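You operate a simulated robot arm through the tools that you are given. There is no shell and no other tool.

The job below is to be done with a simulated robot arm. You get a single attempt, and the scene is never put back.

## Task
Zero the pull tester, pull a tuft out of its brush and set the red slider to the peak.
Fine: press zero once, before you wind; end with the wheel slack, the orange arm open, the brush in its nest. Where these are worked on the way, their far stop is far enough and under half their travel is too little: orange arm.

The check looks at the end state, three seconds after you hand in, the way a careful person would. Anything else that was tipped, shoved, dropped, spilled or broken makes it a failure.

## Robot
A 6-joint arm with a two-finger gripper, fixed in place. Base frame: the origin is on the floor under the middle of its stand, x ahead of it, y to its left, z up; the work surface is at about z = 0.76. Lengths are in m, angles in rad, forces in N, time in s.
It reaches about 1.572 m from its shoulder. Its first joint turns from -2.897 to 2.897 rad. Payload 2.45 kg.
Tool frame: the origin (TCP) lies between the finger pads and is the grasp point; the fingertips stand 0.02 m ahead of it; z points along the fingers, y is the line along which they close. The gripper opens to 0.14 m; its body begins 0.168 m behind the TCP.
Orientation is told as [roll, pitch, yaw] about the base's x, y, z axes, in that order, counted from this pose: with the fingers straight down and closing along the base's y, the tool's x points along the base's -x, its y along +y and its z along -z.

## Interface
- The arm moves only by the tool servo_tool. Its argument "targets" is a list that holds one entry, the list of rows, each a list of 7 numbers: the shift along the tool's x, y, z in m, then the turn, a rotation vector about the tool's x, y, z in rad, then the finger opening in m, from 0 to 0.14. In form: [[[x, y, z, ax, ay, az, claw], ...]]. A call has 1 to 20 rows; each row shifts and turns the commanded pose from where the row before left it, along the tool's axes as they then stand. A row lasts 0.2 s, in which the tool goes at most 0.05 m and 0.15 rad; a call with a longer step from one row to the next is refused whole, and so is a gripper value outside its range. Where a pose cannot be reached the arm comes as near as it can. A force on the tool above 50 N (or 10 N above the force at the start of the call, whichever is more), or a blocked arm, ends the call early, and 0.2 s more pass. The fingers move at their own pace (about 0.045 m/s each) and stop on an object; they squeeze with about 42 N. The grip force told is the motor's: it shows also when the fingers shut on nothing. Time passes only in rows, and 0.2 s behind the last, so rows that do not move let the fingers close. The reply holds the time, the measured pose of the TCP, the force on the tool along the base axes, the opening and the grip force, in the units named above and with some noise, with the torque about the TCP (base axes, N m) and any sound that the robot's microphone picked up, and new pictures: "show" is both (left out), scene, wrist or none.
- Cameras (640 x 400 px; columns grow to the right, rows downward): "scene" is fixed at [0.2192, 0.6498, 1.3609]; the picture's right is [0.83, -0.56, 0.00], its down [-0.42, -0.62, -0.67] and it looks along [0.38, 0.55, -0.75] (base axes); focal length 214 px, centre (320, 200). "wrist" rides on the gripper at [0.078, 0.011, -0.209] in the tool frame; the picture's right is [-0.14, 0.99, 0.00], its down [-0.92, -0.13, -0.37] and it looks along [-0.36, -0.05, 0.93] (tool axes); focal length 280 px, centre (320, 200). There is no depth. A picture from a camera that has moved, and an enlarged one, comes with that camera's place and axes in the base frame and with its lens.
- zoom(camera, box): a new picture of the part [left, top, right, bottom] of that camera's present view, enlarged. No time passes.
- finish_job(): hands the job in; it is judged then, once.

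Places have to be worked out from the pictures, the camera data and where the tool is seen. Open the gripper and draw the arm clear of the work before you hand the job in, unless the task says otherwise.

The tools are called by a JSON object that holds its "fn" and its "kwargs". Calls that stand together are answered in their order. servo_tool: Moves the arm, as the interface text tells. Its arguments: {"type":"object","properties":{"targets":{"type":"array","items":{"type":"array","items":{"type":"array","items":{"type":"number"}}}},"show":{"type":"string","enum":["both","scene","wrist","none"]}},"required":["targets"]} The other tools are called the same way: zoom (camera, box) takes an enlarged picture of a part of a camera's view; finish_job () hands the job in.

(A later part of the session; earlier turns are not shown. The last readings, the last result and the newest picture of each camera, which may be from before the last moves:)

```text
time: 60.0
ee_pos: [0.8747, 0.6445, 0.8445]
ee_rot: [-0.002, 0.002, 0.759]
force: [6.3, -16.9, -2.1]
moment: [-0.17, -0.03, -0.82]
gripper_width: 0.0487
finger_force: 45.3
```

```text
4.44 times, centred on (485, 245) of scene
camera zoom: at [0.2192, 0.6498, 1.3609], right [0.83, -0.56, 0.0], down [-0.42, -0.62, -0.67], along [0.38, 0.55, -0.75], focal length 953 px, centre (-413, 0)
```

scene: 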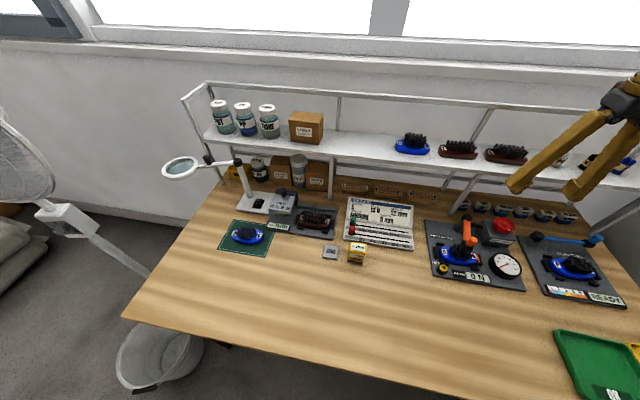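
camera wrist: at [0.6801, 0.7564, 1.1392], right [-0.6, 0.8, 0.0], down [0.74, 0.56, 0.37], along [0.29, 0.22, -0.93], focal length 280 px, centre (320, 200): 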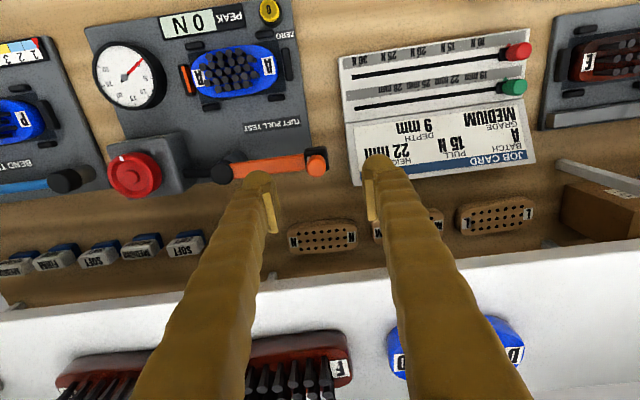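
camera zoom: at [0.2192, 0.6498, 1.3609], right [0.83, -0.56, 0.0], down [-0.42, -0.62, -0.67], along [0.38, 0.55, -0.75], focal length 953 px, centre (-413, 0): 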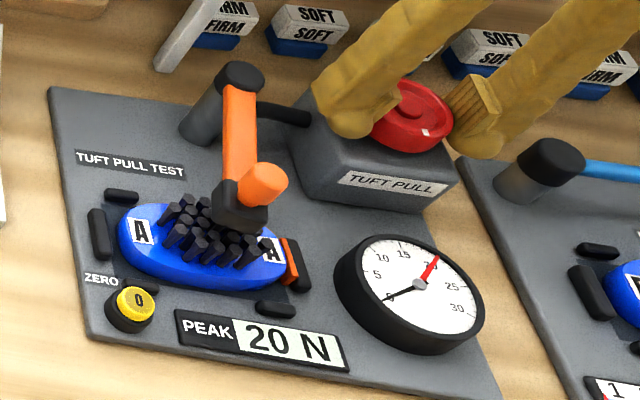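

A torque of 0.8 N·m shows the wheel is back against its slack stop, mark at the front, peak still held at 20 N. I release the wheel and rise clear.

{"fn": "servo_tool", "kwargs": {"targets": [[[0, 0, 0, 0, 0, 0.01, 0.04], [0, 0, 0, 0, 0, 0, 0.062], [0, 0, 0, 0, 0, 0, 0.062], [0, 0, -0.02, 0, 0, 0, 0.062], [0, 0, -0.04, 0, 0, 0, 0.062], [0, 0, -0.04, 0, 0, 0, 0.062], [0, 0, -0.04, 0, 0, -0.016, 0.062], [0, 0, 0, 0, 0, 0, 0.062]]], "show": "none"}}

{"fn": "zoom", "kwargs": {"camera": "scene", "box": [425, 200, 545, 290]}}

{"fn": "zoom", "kwargs": {"camera": "wrist", "box": [200, 20, 480, 220]}}

```text
time: 61.8
ee_pos: [0.8758, 0.6461, 0.9868]
ee_rot: [-0.002, 0.002, 0.767]
force: [-0.3, -0.4, -0.6]
moment: [0.01, 0.0, 0.01]
gripper_width: 0.062
finger_force: 0.0
```

```text
4.44 times, centred on (485, 245) of scene
camera zoom: at [0.2192, 0.6498, 1.3609], right [0.83, -0.56, 0.0], down [-0.42, -0.62, -0.67], along [0.38, 0.55, -0.75], focal length 953 px, centre (-413, 0)
```

zoom: 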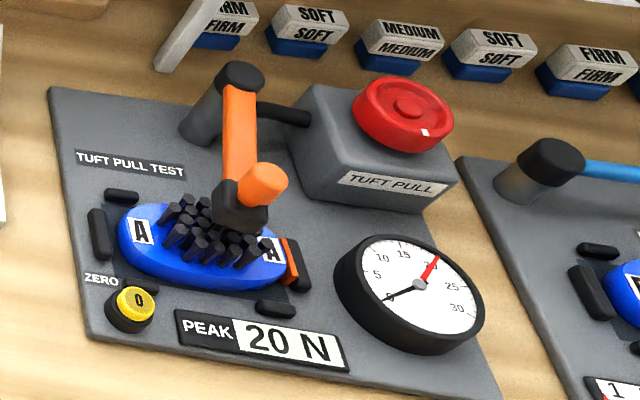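

```text
2.00 times, centred on (340, 120) of wrist
camera zoom: at [0.812, 0.5998, 1.1973], right [-0.59, 0.81, 0.0], down [0.75, 0.55, 0.37], along [0.3, 0.21, -0.93], focal length 561 px, centre (280, 360)
```

zoom: 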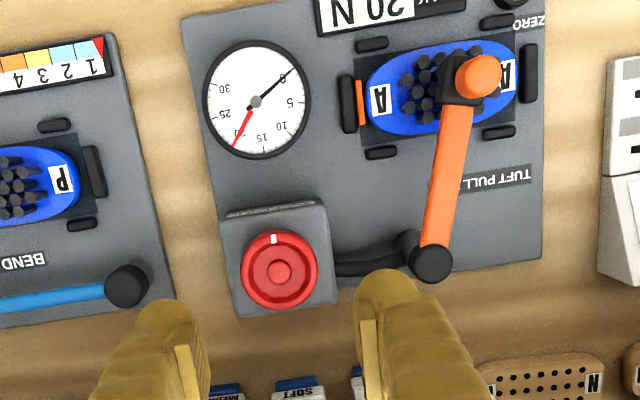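

The wheel is slack and the peak stays at 20 N. Next I'll push the orange arm open from the brush side with closed fingers (so nothing goes near the shelf edge). I move to the plate's right side of the handle, closing the fingers, and stop above it to check.

{"fn": "servo_tool", "kwargs": {"targets": [[[0.034, 0.0243, 0, 0, 0, -0.018, 0.0], [0.034, 0.0243, 0, 0, 0, 0, 0.0], [0.034, 0.0243, 0, 0, 0, 0, 0.0], [0, 0, 0.04, 0, 0, 0, 0.0], [0, 0, 0.03, 0, 0, 0, 0.0], [0, 0, 0, 0, 0, 0, 0.0]]], "show": "none"}}

{"fn": "zoom", "kwargs": {"camera": "wrist", "box": [220, 60, 440, 260]}}

{"fn": "zoom", "kwargs": {"camera": "scene", "box": [425, 200, 545, 290]}}

```text
time: 63.2
ee_pos: [0.751, 0.626, 0.9153]
ee_rot: [-0.004, 0.001, 0.783]
force: [-0.2, -0.2, 0.1]
moment: [-0.02, 0.01, -0.02]
gripper_width: 0.0001
finger_force: 29.8
```

```text
2.00 times, centred on (330, 160) of wrist
camera zoom: at [0.6878, 0.5774, 1.1255], right [-0.6, 0.8, 0.0], down [0.74, 0.56, 0.37], along [0.29, 0.22, -0.93], focal length 561 px, centre (300, 280)
```

zoom: 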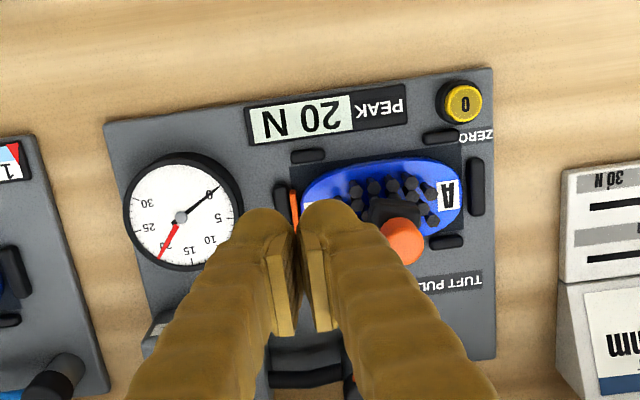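

```text
4.44 times, centred on (485, 245) of scene
camera zoom: at [0.2192, 0.6498, 1.3609], right [0.83, -0.56, 0.0], down [-0.42, -0.62, -0.67], along [0.38, 0.55, -0.75], focal length 953 px, centre (-413, 0)
```

zoom: 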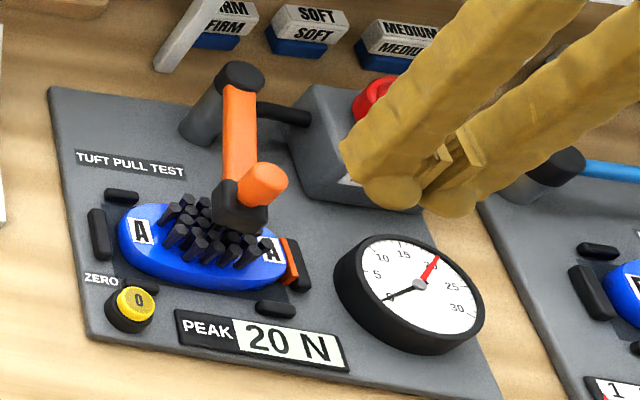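

The handle is ~1 cm beyond contact, as intended. I lower to handle height and start pushing along the arc (radius 0.115 about the pivot) toward open.

{"fn": "servo_tool", "kwargs": {"targets": [[[0, 0, 0.03, 0, 0, 0, 0.0], [0, 0, 0.022, 0, 0, 0, 0.0], [0.0017, 0.0114, 0, 0, 0, 0, 0.0], [0.0005, 0.0115, 0, 0, 0, 0, 0.0], [-0.0006, 0.0115, 0, 0, 0, 0, 0.0], [-0.0017, 0.0114, 0, 0, 0, 0, 0.0], [0, 0, 0, 0, 0, 0, 0.0]]], "show": "none"}}

{"fn": "zoom", "kwargs": {"camera": "wrist", "box": [220, 60, 440, 260]}}

{"fn": "zoom", "kwargs": {"camera": "scene", "box": [425, 190, 525, 265]}}

```text
time: 64.8
ee_pos: [0.7182, 0.6588, 0.8639]
ee_rot: [-0.002, 0.001, 0.784]
force: [0.5, -0.8, 0.0]
moment: [0.0, -0.01, -0.01]
gripper_width: 0.0
finger_force: 28.6
```

```text
2.00 times, centred on (330, 160) of wrist
camera zoom: at [0.6556, 0.6104, 1.0727], right [-0.6, 0.8, 0.0], down [0.74, 0.56, 0.37], along [0.29, 0.22, -0.93], focal length 561 px, centre (300, 280)
```

zoom: 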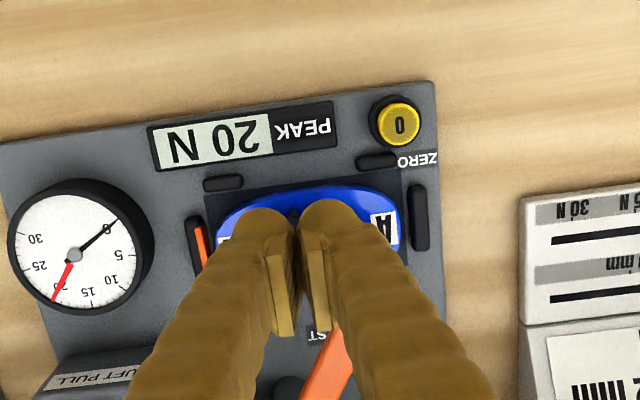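

```text
5.33 times, centred on (475, 228) of scene
camera zoom: at [0.2192, 0.6498, 1.3609], right [0.83, -0.56, 0.0], down [-0.42, -0.62, -0.67], along [0.38, 0.55, -0.75], focal length 1144 px, centre (-507, 53)
```

zoom: 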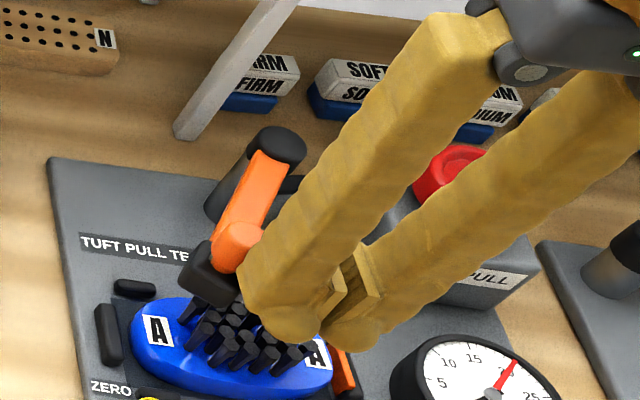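

The arm follows with no resistance. I continue along the arc.

{"fn": "servo_tool", "kwargs": {"targets": [[[-0.0029, 0.0111, 0, 0, 0, 0, 0.0], [-0.004, 0.0108, 0, 0, 0, 0, 0.0], [-0.005, 0.0103, 0, 0, 0, 0, 0.0], [-0.006, 0.0098, 0, 0, 0, 0, 0.0], [-0.007, 0.0091, 0, 0, 0, 0, 0.0], [0, 0, 0, 0, 0, 0, 0.0]]], "show": "none"}}

{"fn": "zoom", "kwargs": {"camera": "wrist", "box": [220, 60, 440, 260]}}

{"fn": "zoom", "kwargs": {"camera": "scene", "box": [415, 185, 515, 260]}}

```text
time: 66.2
ee_pos: [0.7018, 0.7123, 0.8626]
ee_rot: [0.0, 0.001, 0.784]
force: [0.5, 0.2, -0.2]
moment: [-0.01, -0.01, -0.02]
gripper_width: 0.0001
finger_force: 29.4
```

```text
2.00 times, centred on (330, 160) of wrist
camera zoom: at [0.6386, 0.6638, 1.0737], right [-0.6, 0.8, 0.0], down [0.74, 0.56, 0.37], along [0.29, 0.22, -0.93], focal length 561 px, centre (300, 280)
```

zoom: 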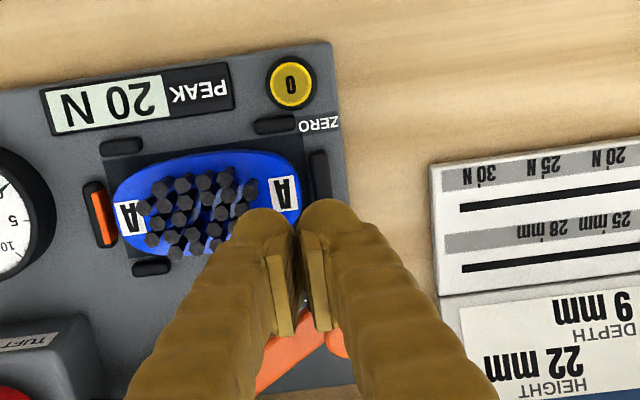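

```text
5.33 times, centred on (465, 222) of scene
camera zoom: at [0.2192, 0.6498, 1.3609], right [0.83, -0.56, 0.0], down [-0.42, -0.62, -0.67], along [0.38, 0.55, -0.75], focal length 1144 px, centre (-453, 80)
```

zoom: 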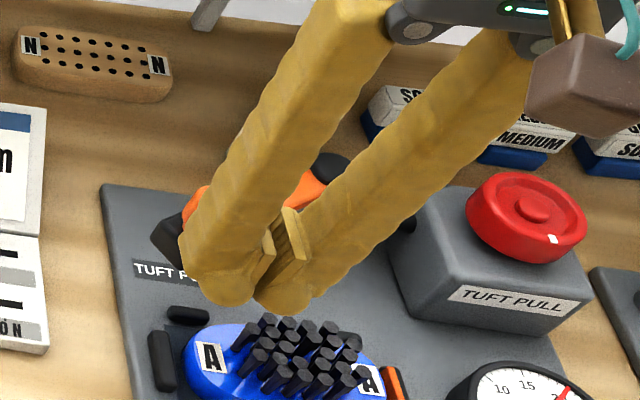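

Brush still seated; the handle is about 30° from its open position. Five more steps.

{"fn": "servo_tool", "kwargs": {"targets": [[[-0.0079, 0.0084, 0, 0, 0, 0, 0.0], [-0.0087, 0.0076, 0, 0, 0, 0, 0.0], [-0.0094, 0.0067, 0, 0, 0, 0, 0.0], [-0.01, 0.0057, 0, 0, 0, 0, 0.0], [0, 0, 0, 0, 0, 0, 0.0]]], "show": "none"}}

{"fn": "zoom", "kwargs": {"camera": "wrist", "box": [200, 60, 440, 280]}}

{"fn": "zoom", "kwargs": {"camera": "scene", "box": [415, 185, 515, 260]}}

```text
time: 67.4
ee_pos: [0.7072, 0.7577, 0.8621]
ee_rot: [-0.001, 0.001, 0.784]
force: [-0.7, -0.8, 0.2]
moment: [0.0, 0.02, 0.01]
gripper_width: 0.0002
finger_force: 29.2
```

```text
1.82 times, centred on (320, 170) of wrist
camera zoom: at [0.6436, 0.7101, 1.0729], right [-0.6, 0.8, 0.0], down [0.74, 0.56, 0.37], along [0.29, 0.22, -0.93], focal length 510 px, centre (320, 254)
```

zoom: 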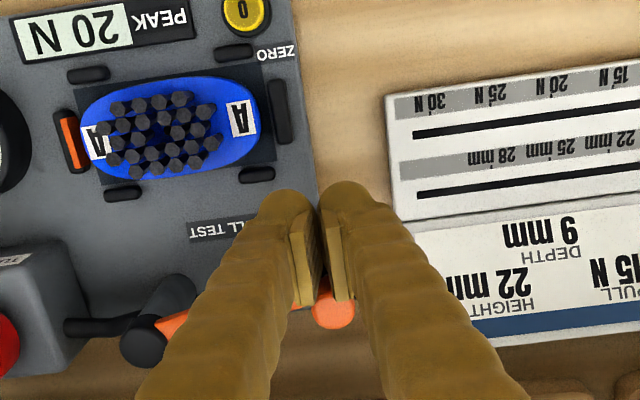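

```text
5.33 times, centred on (465, 222) of scene
camera zoom: at [0.2192, 0.6498, 1.3609], right [0.83, -0.56, 0.0], down [-0.42, -0.62, -0.67], along [0.38, 0.55, -0.75], focal length 1144 px, centre (-453, 80)
```

zoom: 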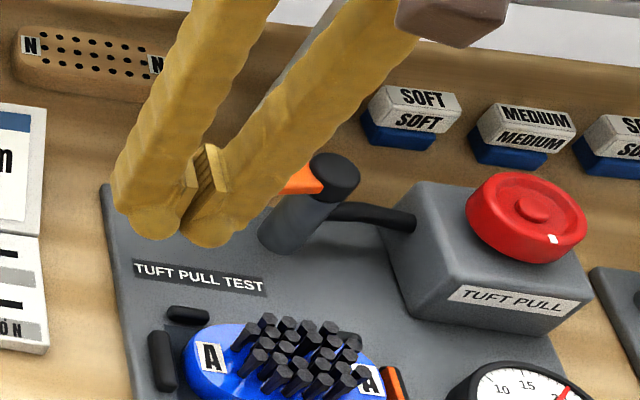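

The handle is at ~148°, about 13° short of open. I push on along -x of the tool toward the open stop.

{"fn": "servo_tool", "kwargs": {"targets": [[[-0.0105, 0.004, 0, 0, 0, 0, 0.0], [-0.009, 0.002, 0, 0, 0, 0, 0.0], [-0.003, 0.0003, 0, 0, 0, 0, 0.0], [0, 0, 0, 0, 0, 0, 0.0]]], "show": "none"}}

{"fn": "zoom", "kwargs": {"camera": "wrist", "box": [200, 60, 440, 280]}}

{"fn": "zoom", "kwargs": {"camera": "scene", "box": [415, 185, 515, 260]}}

```text
time: 68.4
ee_pos: [0.7173, 0.7782, 0.8628]
ee_rot: [-0.001, 0.002, 0.784]
force: [0.2, -0.5, -0.1]
moment: [-0.01, -0.02, -0.03]
gripper_width: 0.0001
finger_force: 29.3
```

```text
1.82 times, centred on (320, 170) of wrist
camera zoom: at [0.6547, 0.7306, 1.0732], right [-0.6, 0.8, 0.0], down [0.74, 0.56, 0.37], along [0.29, 0.22, -0.93], focal length 510 px, centre (320, 254)
```

zoom: 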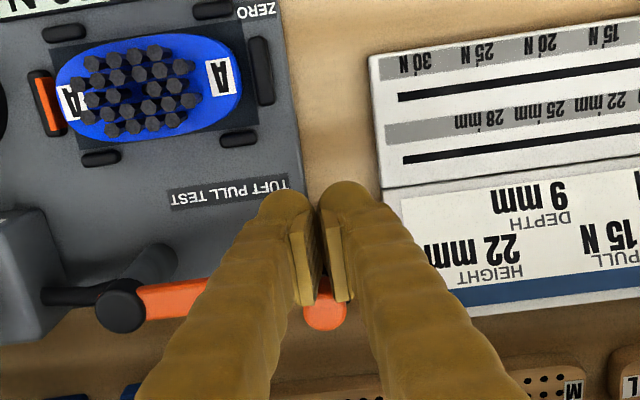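

```text
5.33 times, centred on (465, 222) of scene
camera zoom: at [0.2192, 0.6498, 1.3609], right [0.83, -0.56, 0.0], down [-0.42, -0.62, -0.67], along [0.38, 0.55, -0.75], focal length 1144 px, centre (-453, 80)
```

zoom: 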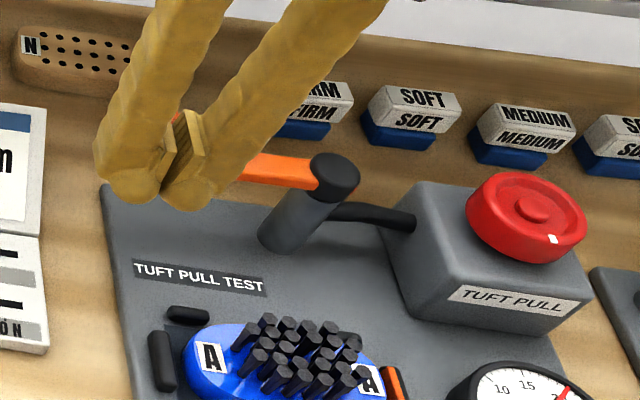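

Handle is at ≈ 136°, practically where it started. I push a few more millimetres to feel the open stop.

{"fn": "servo_tool", "kwargs": {"targets": [[[-0.0025, 0, 0, 0, 0, 0, 0.0], [-0.0025, 0, 0, 0, 0, 0, 0.0], [0, 0, 0, 0, 0, 0, 0.0]]], "show": "none"}}

```text
time: 69.4
ee_pos: [0.7196, 0.7797, 0.8629]
ee_rot: [-0.004, 0.008, 0.784]
force: [-9.4, -14.7, 4.5]
moment: [-0.11, 0.08, -0.18]
gripper_width: 0.0001
finger_force: 29.3
stopped in row 3: the force on the tool passed its limit at 52 N (the readings are from after the stop); the commanded pose is now the measured one
```

That's the open stop (52 N). I back off and lift clear, then check the arm and the brush.

{"fn": "servo_tool", "kwargs": {"targets": [[[0.02, 0, 0, 0, 0, 0, 0.0], [0.02, 0, -0.02, 0, 0, 0, 0.0], [0, 0, -0.045, 0, 0, 0, 0.0], [0, 0, -0.045, 0, 0, 0, 0.0], [0, 0, 0, 0, 0, 0, 0.0]]], "show": "none"}}

{"fn": "zoom", "kwargs": {"camera": "scene", "box": [410, 185, 530, 290]}}

{"fn": "zoom", "kwargs": {"camera": "wrist", "box": [320, 60, 640, 260]}}

```text
time: 70.6
ee_pos: [0.6932, 0.752, 0.9724]
ee_rot: [-0.003, 0.008, 0.783]
force: [0.1, 0.6, 0.7]
moment: [0.0, -0.01, -0.03]
gripper_width: 0.0001
finger_force: 29.2
```

```text
3.81 times, centred on (470, 238) of scene
camera zoom: at [0.2192, 0.6498, 1.3609], right [0.83, -0.56, 0.0], down [-0.42, -0.62, -0.67], along [0.38, 0.55, -0.75], focal length 817 px, centre (-251, 57)
```

zoom: 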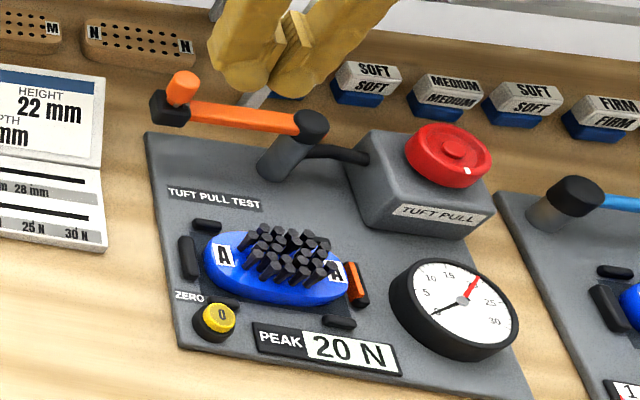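

```text
2.00 times, centred on (480, 160) of wrist
camera zoom: at [0.6303, 0.7039, 1.183], right [-0.6, 0.8, 0.0], down [0.74, 0.56, 0.36], along [0.29, 0.22, -0.93], focal length 561 px, centre (0, 280)
```

zoom: 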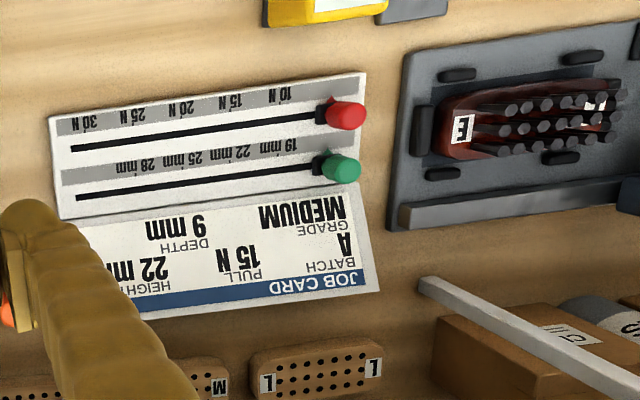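

The arm is fully open, the brush is in its nest, wheel slack, and the peak shows 20 N. Red slider next: its knob is ≈ (0.517, 0.909, top ≈ 0.80), pointer now about at the 5 N position, with ~35 mm per 5 N, so it needs ~0.105 m to 20 N. I move above it, restoring the small tilt.

{"fn": "servo_tool", "kwargs": {"targets": [[[0.0043, 0.0471, 0, 0.0035, -0.0078, 0, 0.06], [0.0043, 0.0471, 0, 0, 0, 0, 0.06], [0.0043, 0.0471, 0, 0, 0, 0, 0.06], [0.0043, 0.0471, 0, 0, 0, 0, 0.06], [0.0043, 0.0471, 0, 0, 0, 0, 0.06], [0, 0, 0.04, 0, 0, 0, 0.06], [0, 0, 0, 0, 0, 0, 0.06]]], "show": "both"}}

{"fn": "zoom", "kwargs": {"camera": "wrist", "box": [200, 60, 440, 260]}}

{"fn": "zoom", "kwargs": {"camera": "scene", "box": [330, 190, 430, 270]}}

```text
time: 72.2
ee_pos: [0.5104, 0.9041, 0.9307]
ee_rot: [-0.007, -0.002, 0.783]
force: [-0.2, 0.0, 0.4]
moment: [-0.02, 0.0, -0.02]
gripper_width: 0.06
finger_force: 0.0
camera wrist: at [0.4462, 0.8573, 1.1402], right [-0.6, 0.8, -0.01], down [0.74, 0.56, 0.37], along [0.3, 0.22, -0.93], focal length 280 px, centre (320, 200)
```

scene: 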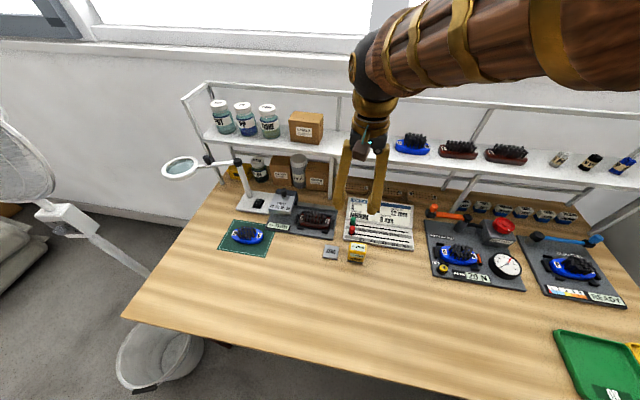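
wrist: 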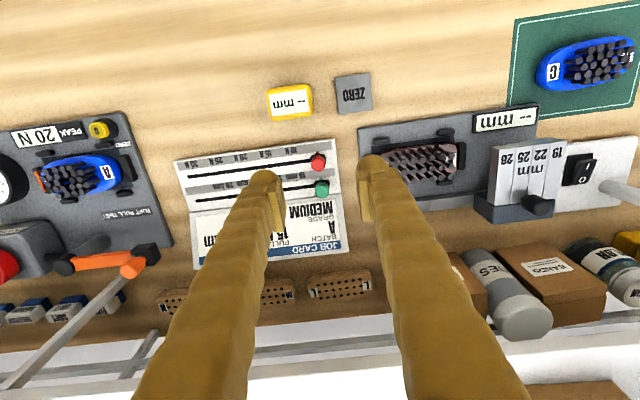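

```text
2.00 times, centred on (320, 160) of wrist
camera zoom: at [0.4462, 0.8573, 1.1402], right [-0.6, 0.8, -0.01], down [0.74, 0.56, 0.37], along [0.3, 0.22, -0.93], focal length 561 px, centre (320, 280)
```

zoom: 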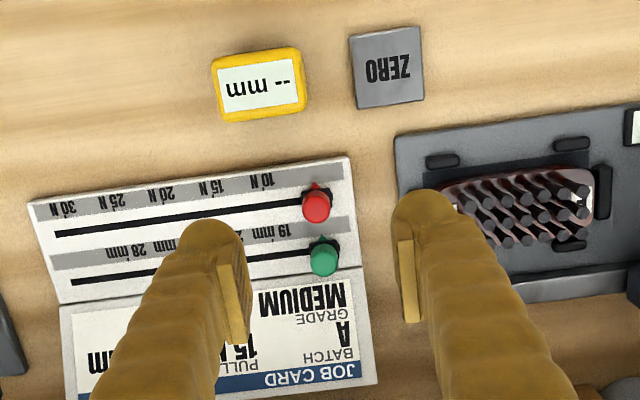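

```text
5.00 times, centred on (380, 230) of scene
camera zoom: at [0.2192, 0.6498, 1.3609], right [0.83, -0.56, 0.0], down [-0.42, -0.62, -0.67], along [0.38, 0.55, -0.75], focal length 1072 px, centre (20, 50)
```

zoom: 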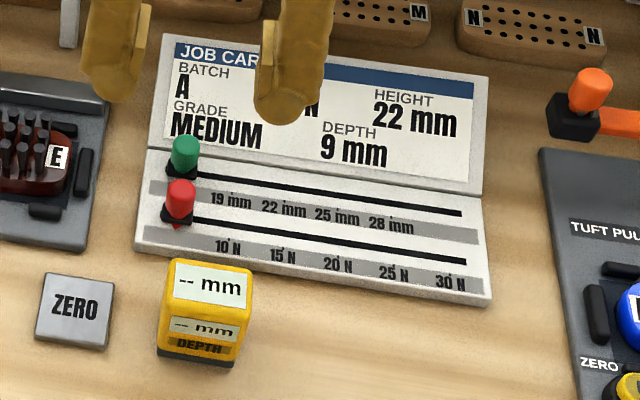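

The knob is ~14.5 mm wide and sits at tool offset ≈ (-5, -2.6) mm. I shift so the fingers stay toward the robot, away from the green knob behind it, and lower partway with the opening at 0.04.

{"fn": "servo_tool", "kwargs": {"targets": [[[0.003, -0.0026, 0, -0.0065, 0.002, 0, 0.04], [0, 0, 0.04, 0, 0, 0, 0.04], [0, 0, 0.04, 0, 0, 0, 0.04], [0, 0, 0.012, 0, 0, 0, 0.04], [0, 0, 0, 0, 0, 0, 0.04]]], "show": "none"}}

{"fn": "zoom", "kwargs": {"camera": "wrist", "box": [220, 80, 420, 260]}}

{"fn": "zoom", "kwargs": {"camera": "scene", "box": [330, 200, 400, 250]}}

```text
time: 73.4
ee_pos: [0.5128, 0.9026, 0.8389]
ee_rot: [-0.001, 0.0, 0.784]
force: [0.2, 0.0, 0.3]
moment: [0.01, 0.0, 0.0]
gripper_width: 0.0402
finger_force: 0.1
```

```text
2.22 times, centred on (320, 170) of wrist
camera zoom: at [0.4491, 0.8536, 1.0484], right [-0.6, 0.8, 0.0], down [0.74, 0.56, 0.37], along [0.29, 0.22, -0.93], focal length 623 px, centre (320, 267)
```

zoom: 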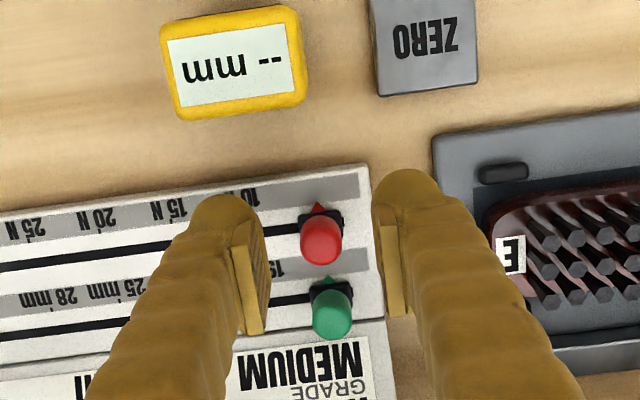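

```text
8.00 times, centred on (365, 225) of scene
camera zoom: at [0.2192, 0.6498, 1.3609], right [0.83, -0.56, 0.0], down [-0.42, -0.62, -0.67], along [0.38, 0.55, -0.75], focal length 1716 px, centre (-40, 0)
```

zoom: 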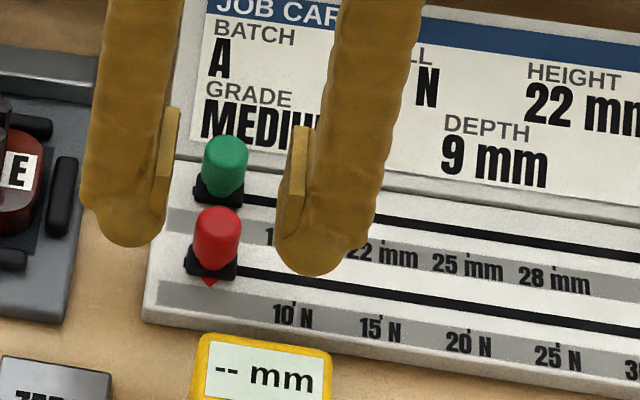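

Knob centred in y and 7 mm ahead in x, as planned. I lower the remaining 34 mm so the tips are around z 0.785.

{"fn": "servo_tool", "kwargs": {"targets": [[[0, 0, 0.015, 0, 0, 0, 0.04], [0, 0, 0.012, 0, 0, 0, 0.04], [0, 0, 0.006, 0, 0, 0, 0.04], [0, 0, 0, 0, 0, 0, 0.04]]], "show": "none"}}

{"fn": "zoom", "kwargs": {"camera": "wrist", "box": [220, 80, 420, 260]}}

{"fn": "zoom", "kwargs": {"camera": "scene", "box": [330, 200, 400, 250]}}

```text
time: 74.4
ee_pos: [0.5109, 0.9005, 0.8051]
ee_rot: [-0.001, 0.002, 0.785]
force: [-0.6, -0.2, 0.3]
moment: [0.0, 0.02, 0.03]
gripper_width: 0.04
finger_force: 0.0
```

```text
2.22 times, centred on (320, 170) of wrist
camera zoom: at [0.4481, 0.8523, 1.0156], right [-0.6, 0.8, 0.0], down [0.74, 0.56, 0.37], along [0.29, 0.22, -0.93], focal length 623 px, centre (320, 267)
```

zoom: 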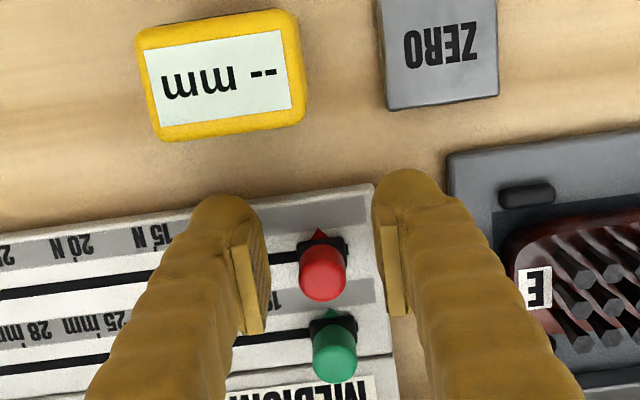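

```text
8.00 times, centred on (365, 225) of scene
camera zoom: at [0.2192, 0.6498, 1.3609], right [0.83, -0.56, 0.0], down [-0.42, -0.62, -0.67], along [0.38, 0.55, -0.75], focal length 1716 px, centre (-40, 0)
```

zoom: 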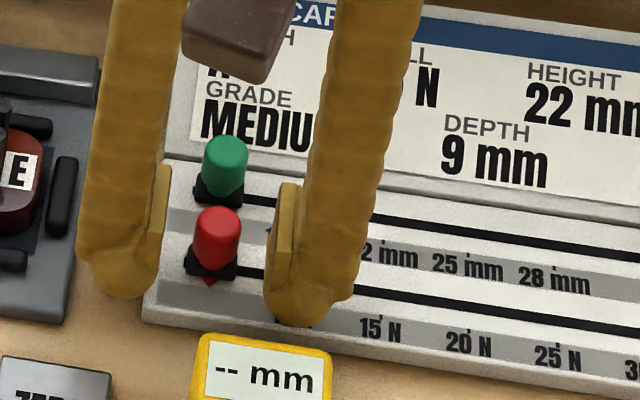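

No contact with the panel, the knob is between the pads and the green knob is clear of them. I close on the red knob.

{"fn": "servo_tool", "kwargs": {"targets": [[[0, 0, 0, 0, 0, 0, 0.01], [0, 0, 0, 0, 0, 0, 0.01], [0, 0, 0, 0, 0, 0, 0.01], [0, 0, 0, 0, 0, 0, 0.01]]], "show": "none"}}

{"fn": "zoom", "kwargs": {"camera": "wrist", "box": [220, 80, 420, 260]}}

{"fn": "zoom", "kwargs": {"camera": "scene", "box": [330, 200, 400, 250]}}

```text
time: 75.4
ee_pos: [0.5099, 0.9005, 0.8063]
ee_rot: [0.0, 0.0, 0.784]
force: [5.0, -6.5, -1.9]
moment: [-0.06, -0.07, -0.09]
gripper_width: 0.0161
finger_force: 41.4
```

```text
2.22 times, centred on (320, 170) of wrist
camera zoom: at [0.4483, 0.8521, 1.0156], right [-0.6, 0.8, 0.0], down [0.74, 0.56, 0.37], along [0.29, 0.22, -0.93], focal length 623 px, centre (320, 267)
```

zoom: 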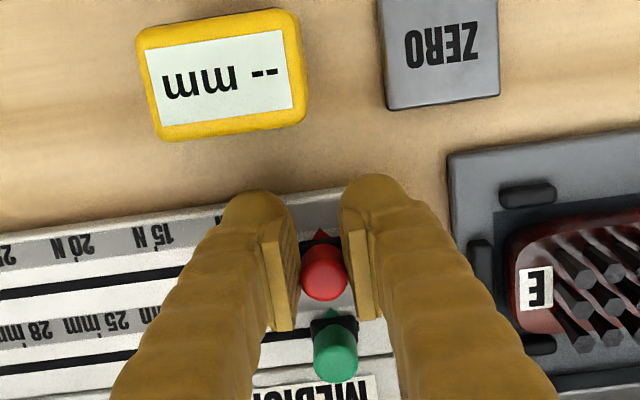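

```text
8.00 times, centred on (365, 225) of scene
camera zoom: at [0.2192, 0.6498, 1.3609], right [0.83, -0.56, 0.0], down [-0.42, -0.62, -0.67], along [0.38, 0.55, -0.75], focal length 1716 px, centre (-40, 0)
```

zoom: 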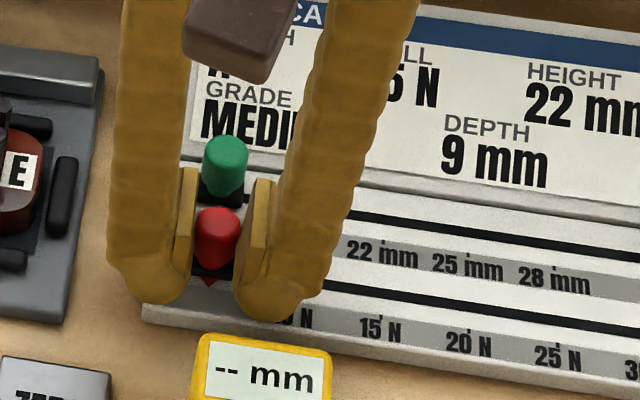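

Held at 16 mm. The trailing finger will have to pass the green knob with only ~4 mm to spare, so I reopen slightly and turn the tool 0.25 rad, which swings that finger toward the robot, then regrip.

{"fn": "servo_tool", "kwargs": {"targets": [[[0, 0, 0, 0, 0, 0, 0.034], [0, -0.0017, 0, 0, 0, 0, 0.034], [0, 0, 0, 0, 0, -0.125, 0.034], [0, 0, 0, 0, 0, -0.125, 0.034], [0, 0, 0, 0, 0, 0, 0.034]]], "show": "none"}}

{"fn": "zoom", "kwargs": {"camera": "wrist", "box": [220, 80, 420, 260]}}

{"fn": "zoom", "kwargs": {"camera": "scene", "box": [330, 200, 400, 250]}}

```text
time: 76.6
ee_pos: [0.5118, 0.9005, 0.806]
ee_rot: [0.0, -0.001, 1.035]
force: [-1.1, 0.9, 0.2]
moment: [0.03, 0.02, 0.0]
gripper_width: 0.034
finger_force: 0.0
```

```text
2.22 times, centred on (320, 170) of wrist
camera zoom: at [0.4631, 0.8371, 1.0159], right [-0.78, 0.62, 0.0], down [0.58, 0.73, 0.37], along [0.23, 0.29, -0.93], focal length 623 px, centre (320, 267)
```

zoom: 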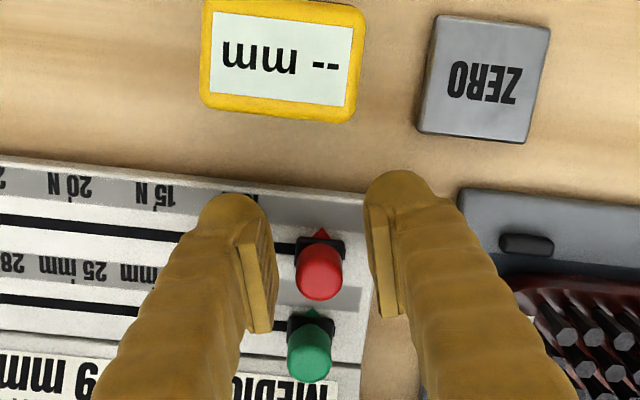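

```text
8.00 times, centred on (365, 225) of scene
camera zoom: at [0.2192, 0.6498, 1.3609], right [0.83, -0.56, 0.0], down [-0.42, -0.62, -0.67], along [0.38, 0.55, -0.75], focal length 1716 px, centre (-40, 0)
```

zoom: 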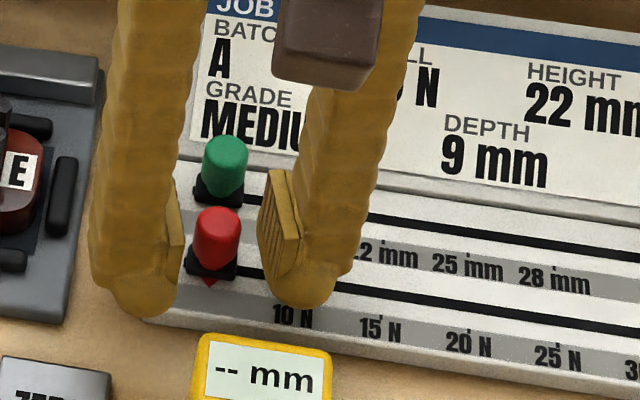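

The knob is centred again with the trailing finger well clear of the green knob. I close and slide 30 mm along the track toward higher values.

{"fn": "servo_tool", "kwargs": {"targets": [[[0, 0, 0, 0, 0, 0, 0.01], [0, 0, 0, 0, 0, 0, 0.01], [0, 0, 0, 0, 0, 0, 0.01], [0.0023, -0.0097, 0, 0, 0, 0, 0.01], [0.0023, -0.0097, 0, 0, 0, 0, 0.01], [0.0023, -0.0097, 0, 0, 0, 0, 0.01], [0, 0, 0, 0, 0, 0, 0.01]]], "show": "none"}}

{"fn": "zoom", "kwargs": {"camera": "scene", "box": [330, 200, 420, 264]}}

{"fn": "zoom", "kwargs": {"camera": "wrist", "box": [220, 80, 420, 260]}}

```text
time: 78.2
ee_pos: [0.5342, 0.879, 0.8068]
ee_rot: [0.0, 0.0, 1.034]
force: [12.0, 11.1, -10.7]
moment: [0.01, -0.07, -0.12]
gripper_width: 0.0158
finger_force: 41.6
```

```text
6.25 times, centred on (375, 232) of scene
camera zoom: at [0.2192, 0.6498, 1.3609], right [0.83, -0.56, 0.0], down [-0.42, -0.62, -0.67], along [0.38, 0.55, -0.75], focal length 1340 px, centre (-24, 0)
```

zoom: 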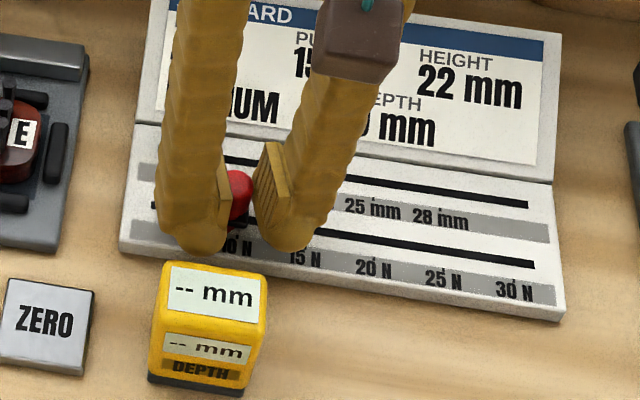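

```text
2.22 times, centred on (320, 170) of wrist
camera zoom: at [0.4847, 0.816, 1.0159], right [-0.78, 0.63, 0.0], down [0.58, 0.73, 0.37], along [0.23, 0.29, -0.93], focal length 623 px, centre (320, 267)
```

zoom: 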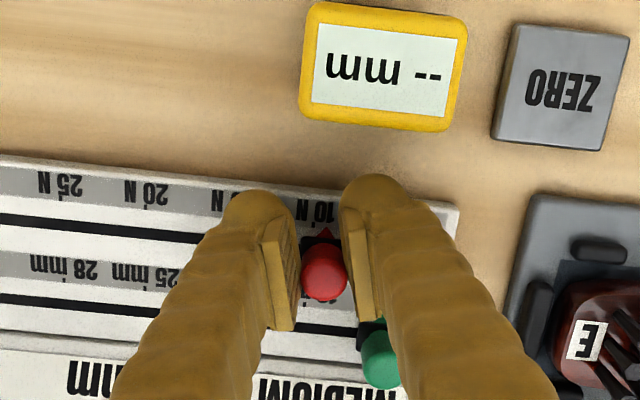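

The slider follows; the pointer is just at 10 N now and the green knob is untouched. I trim slightly and slide another 40 mm.

{"fn": "servo_tool", "kwargs": {"targets": [[[-0.0006, 0, 0.0004, 0, 0, 0, 0.01], [0.0021, -0.0098, 0, 0, 0, 0, 0.01], [0.0021, -0.0098, 0, 0, 0, 0, 0.01], [0.0021, -0.0098, 0, 0, 0, 0, 0.01], [0.0021, -0.0098, 0, 0, 0, 0, 0.01], [0, 0, 0, 0, 0, 0, 0.01]]], "show": "none"}}

{"fn": "zoom", "kwargs": {"camera": "scene", "box": [330, 200, 420, 264]}}

{"fn": "zoom", "kwargs": {"camera": "wrist", "box": [220, 80, 420, 260]}}

```text
time: 79.6
ee_pos: [0.5636, 0.8516, 0.8053]
ee_rot: [0.002, 0.0, 1.031]
force: [-23.1, -22.3, 1.0]
moment: [-0.28, 0.33, 0.06]
gripper_width: 0.0157
finger_force: 41.6
```

```text
6.25 times, centred on (375, 232) of scene
camera zoom: at [0.2192, 0.6498, 1.3609], right [0.83, -0.56, 0.0], down [-0.42, -0.62, -0.67], along [0.38, 0.55, -0.75], focal length 1340 px, centre (-24, 0)
```

zoom: 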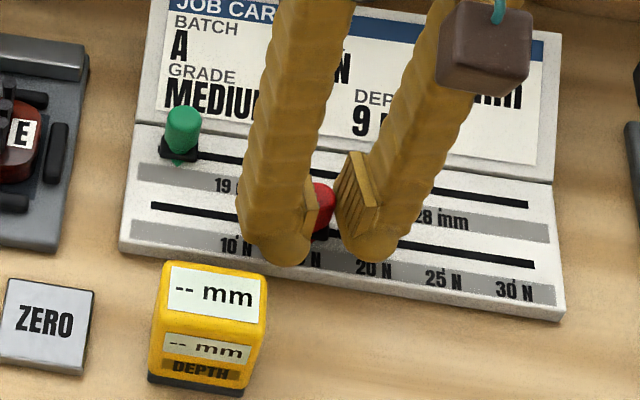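

```text
2.22 times, centred on (320, 170) of wrist
camera zoom: at [0.5145, 0.7891, 1.0159], right [-0.78, 0.63, 0.0], down [0.58, 0.73, 0.37], along [0.23, 0.29, -0.93], focal length 623 px, centre (320, 267)
```

zoom: 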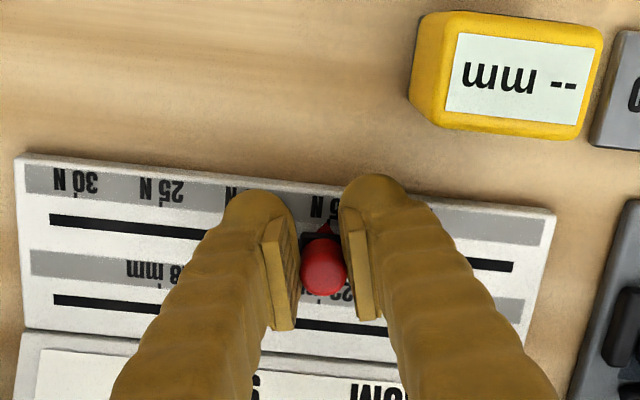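

Pointer is near 15 N, green knob unmoved. I trim the 31 N side load and slide another 30 mm.

{"fn": "servo_tool", "kwargs": {"targets": [[[0.0012, 0, 0, 0, 0, 0, 0.01], [0.0023, -0.0097, 0, 0, 0, 0, 0.01], [0.0023, -0.0097, 0, 0, 0, 0, 0.01], [0.0023, -0.0097, 0, 0, 0, 0, 0.01], [0, 0, 0, 0, 0, 0, 0.01]]], "show": "none"}}

{"fn": "zoom", "kwargs": {"camera": "wrist", "box": [260, 110, 380, 220]}}

{"fn": "zoom", "kwargs": {"camera": "scene", "box": [330, 200, 420, 264]}}

```text
time: 80.8
ee_pos: [0.5844, 0.8305, 0.8059]
ee_rot: [-0.001, -0.001, 1.034]
force: [11.6, 10.0, -9.8]
moment: [0.03, -0.09, -0.13]
gripper_width: 0.016
finger_force: 42.1
```

```text
3.64 times, centred on (320, 165) of wrist
camera zoom: at [0.5357, 0.7673, 1.0158], right [-0.78, 0.63, 0.0], down [0.58, 0.72, 0.37], along [0.23, 0.29, -0.93], focal length 1020 px, centre (320, 327)
```

zoom: 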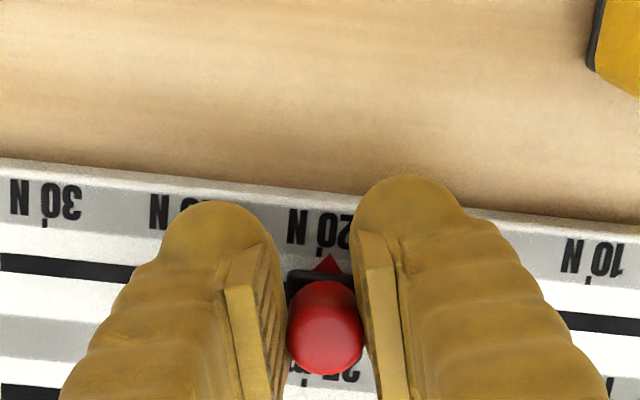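

```text
6.25 times, centred on (375, 232) of scene
camera zoom: at [0.2192, 0.6498, 1.3609], right [0.83, -0.56, 0.0], down [-0.42, -0.62, -0.67], along [0.38, 0.55, -0.75], focal length 1340 px, centre (-24, 0)
```

zoom: 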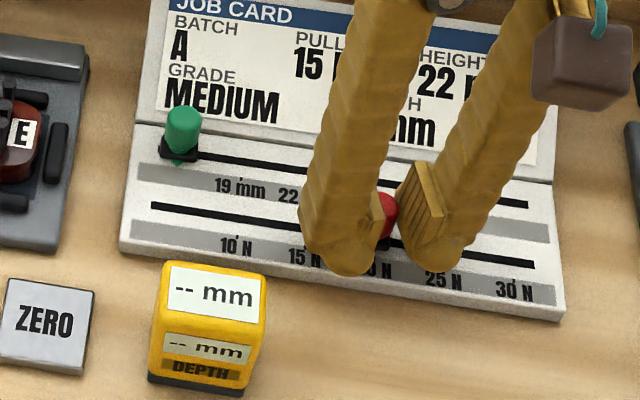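

The pointer is just short of the 20 N tick. I zoom in tightly to measure the remaining gap.

{"fn": "zoom", "kwargs": {"camera": "wrist", "box": [300, 150, 340, 190]}}

```text
10.00 times, centred on (320, 170) of wrist
camera zoom: at [0.5357, 0.7673, 1.0158], right [-0.78, 0.63, 0.0], down [0.58, 0.72, 0.37], along [0.23, 0.29, -0.93], focal length 2804 px, centre (320, 500)
```

zoom: 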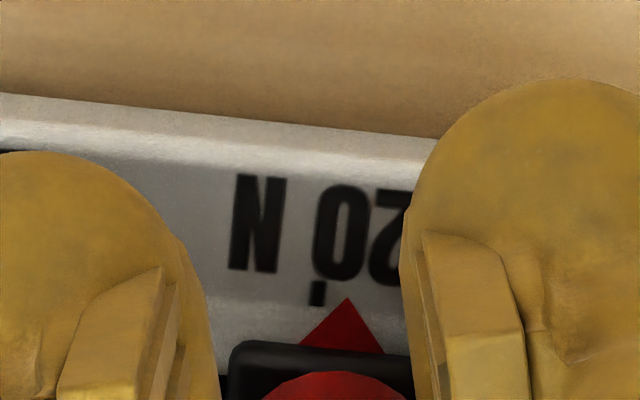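

The gap is ~30 px ≈ 2.8 mm. I nudge that much further along the track and recheck.

{"fn": "servo_tool", "kwargs": {"targets": [[[0.0002, -0.0027, 0.0003, 0, 0, 0, 0.01], [0, 0, 0, 0, 0, 0, 0.01]]], "show": "none"}}

{"fn": "zoom", "kwargs": {"camera": "wrist", "box": [300, 150, 340, 190]}}

```text
time: 81.4
ee_pos: [0.587, 0.8281, 0.8058]
ee_rot: [-0.002, 0.0, 1.033]
force: [8.4, 10.3, -3.3]
moment: [0.07, -0.08, -0.08]
gripper_width: 0.0156
finger_force: 41.4
```

```text
10.00 times, centred on (320, 170) of wrist
camera zoom: at [0.5378, 0.7654, 1.0159], right [-0.78, 0.62, 0.0], down [0.58, 0.73, 0.37], along [0.23, 0.29, -0.93], focal length 2804 px, centre (320, 500)
```

zoom: 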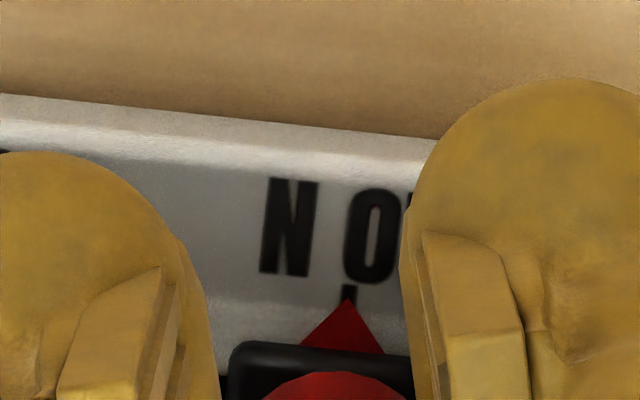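

The pointer tip is right on the 20 N tick. I relieve the side load, open the fingers and rise straight up.

{"fn": "servo_tool", "kwargs": {"targets": [[[-0.0004, 0, 0, 0, 0, 0, 0.01], [0, 0, 0, 0, 0, 0, 0.04], [0, 0, 0, 0, 0, 0, 0.04], [0, 0, -0.02, 0, 0, 0, 0.04], [0, 0, -0.04, 0, 0, 0, 0.04], [0, 0, -0.04, 0, 0, 0, 0.04], [0, 0, 0, 0, 0, 0, 0.06]]], "show": "none"}}

{"fn": "zoom", "kwargs": {"camera": "wrist", "box": [260, 90, 380, 200]}}

{"fn": "zoom", "kwargs": {"camera": "scene", "box": [330, 200, 420, 264]}}

```text
time: 83.0
ee_pos: [0.5877, 0.83, 0.9051]
ee_rot: [0.002, -0.001, 1.034]
force: [0.6, 1.3, 0.8]
moment: [0.0, 0.05, 0.02]
gripper_width: 0.0601
finger_force: 0.0
```

```text
3.64 times, centred on (320, 145) of wrist
camera zoom: at [0.538, 0.7665, 1.1159], right [-0.78, 0.63, 0.0], down [0.58, 0.73, 0.37], along [0.23, 0.29, -0.93], focal length 1020 px, centre (320, 400)
```

zoom: 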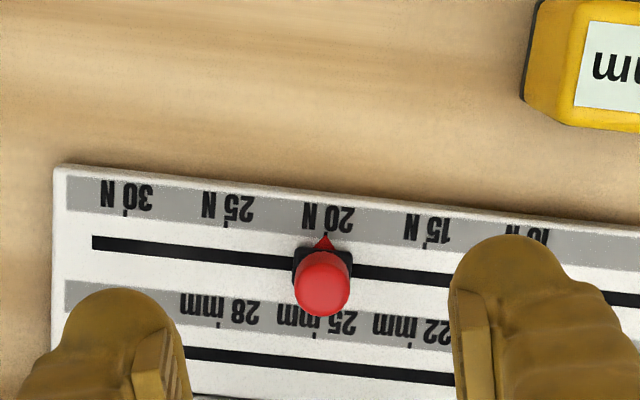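

```text
6.25 times, centred on (375, 232) of scene
camera zoom: at [0.2192, 0.6498, 1.3609], right [0.83, -0.56, 0.0], down [-0.42, -0.62, -0.67], along [0.38, 0.55, -0.75], focal length 1340 px, centre (-24, 0)
```

zoom: 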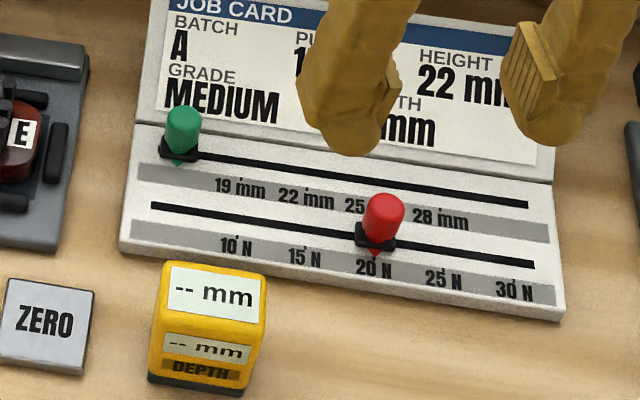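

Slider released with the pointer at 20 N. I verify it closely, along with the tester's display and brush.

{"fn": "zoom", "kwargs": {"camera": "wrist", "box": [295, 130, 345, 180]}}

{"fn": "zoom", "kwargs": {"camera": "scene", "box": [420, 195, 530, 290]}}

{"fn": "zoom", "kwargs": {"camera": "scene", "box": [435, 240, 530, 290]}}

```text
8.00 times, centred on (320, 155) of wrist
camera zoom: at [0.538, 0.7665, 1.1159], right [-0.78, 0.63, 0.0], down [0.58, 0.73, 0.37], along [0.23, 0.29, -0.93], focal length 2243 px, centre (320, 560)
```

zoom: 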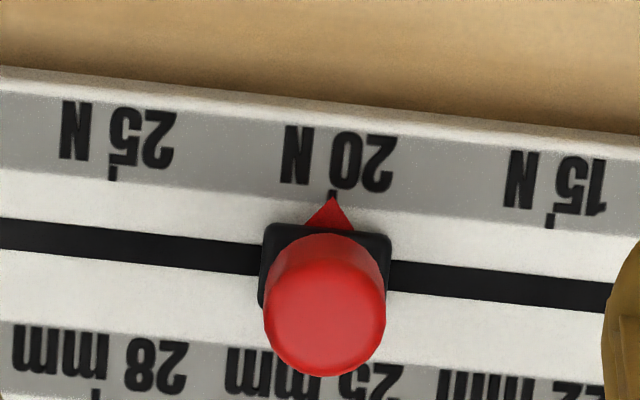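

```text
4.21 times, centred on (475, 242) of scene
camera zoom: at [0.2192, 0.6498, 1.3609], right [0.83, -0.56, 0.0], down [-0.42, -0.62, -0.67], along [0.38, 0.55, -0.75], focal length 903 px, centre (-333, 21)
```

zoom: 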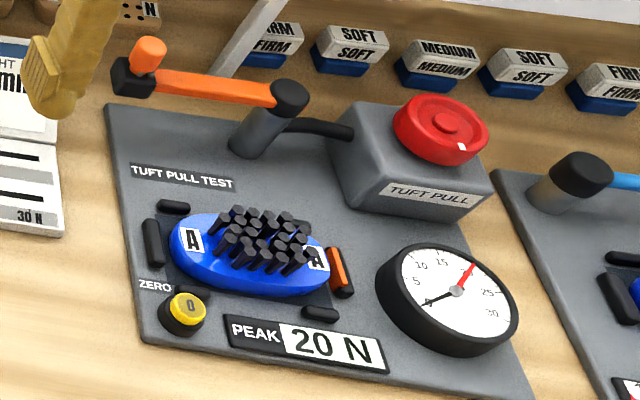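

```text
6.74 times, centred on (482, 265) of scene
camera zoom: at [0.2192, 0.6498, 1.3609], right [0.83, -0.56, 0.0], down [-0.42, -0.62, -0.67], along [0.38, 0.55, -0.75], focal length 1445 px, centre (-775, -238)
```

zoom: 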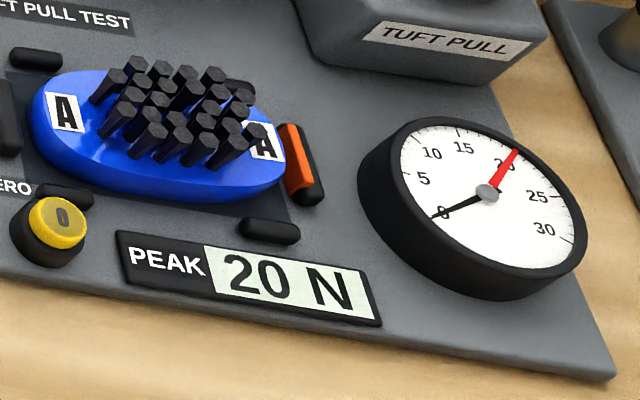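

Everything checks out: pointer on the 20 N tick, peak 20 N, wheel mark at slack, orange arm open, brush A in its nest with a tuft missing. I open the gripper and draw the arm up and away.

{"fn": "servo_tool", "kwargs": {"targets": [[[0, 0, -0.045, 0, 0, 0, 0.06], [0, 0, -0.045, 0, 0, 0, 0.06], [0, 0, -0.045, 0, 0, 0, 0.1], [0, 0, -0.045, 0, 0, 0, 0.14], [0.045, 0, 0, 0, 0, 0, 0.14], [0.045, 0, 0, 0, 0, 0, 0.14], [0.045, 0, 0, 0, 0, 0, 0.14], [0.045, 0, 0, 0, 0, 0, 0.14], [0.045, 0, 0, 0, 0, 0, 0.14], [0, 0, 0, 0, 0, 0, 0.14]]], "show": "both"}}

{"fn": "zoom", "kwargs": {"camera": "scene", "box": [330, 190, 530, 295]}}

```text
time: 85.2
ee_pos: [0.4734, 0.6342, 1.0831]
ee_rot: [0.0, 0.002, 1.034]
force: [0.6, 0.0, -0.8]
moment: [0.01, -0.04, -0.02]
gripper_width: 0.1398
finger_force: 0.1
camera wrist: at [0.4251, 0.5718, 1.2939], right [-0.78, 0.63, 0.0], down [0.58, 0.73, 0.37], along [0.23, 0.29, -0.93], focal length 280 px, centre (320, 200)
```

scene: 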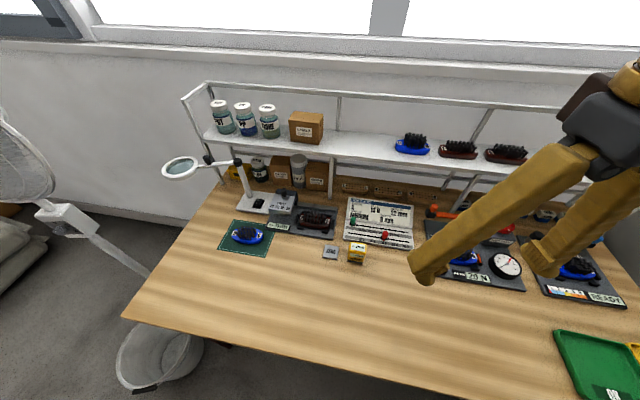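
wrist: 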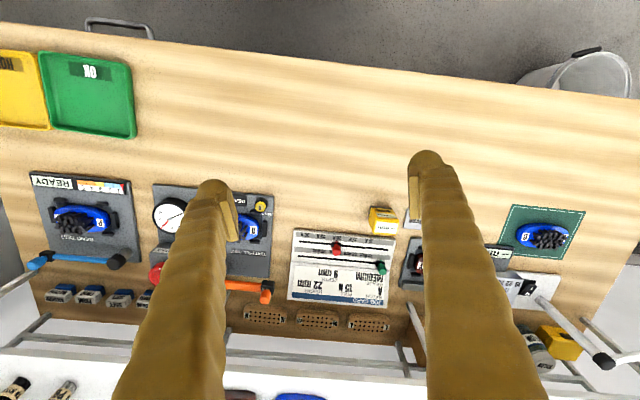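

```text
3.20 times, centred on (430, 242) of scene
camera zoom: at [0.2192, 0.6498, 1.3609], right [0.83, -0.56, 0.0], down [-0.42, -0.62, -0.67], along [0.38, 0.55, -0.75], focal length 686 px, centre (-32, 64)
```

zoom: 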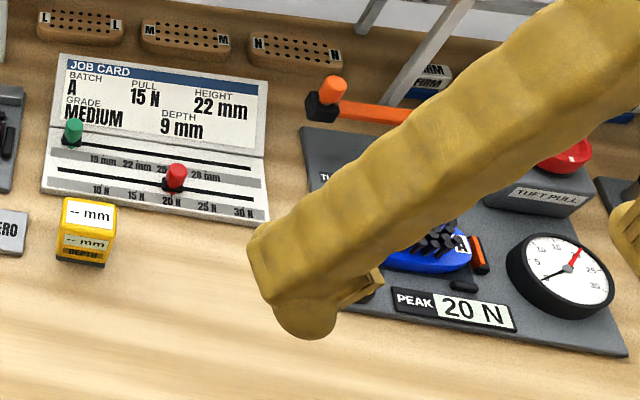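

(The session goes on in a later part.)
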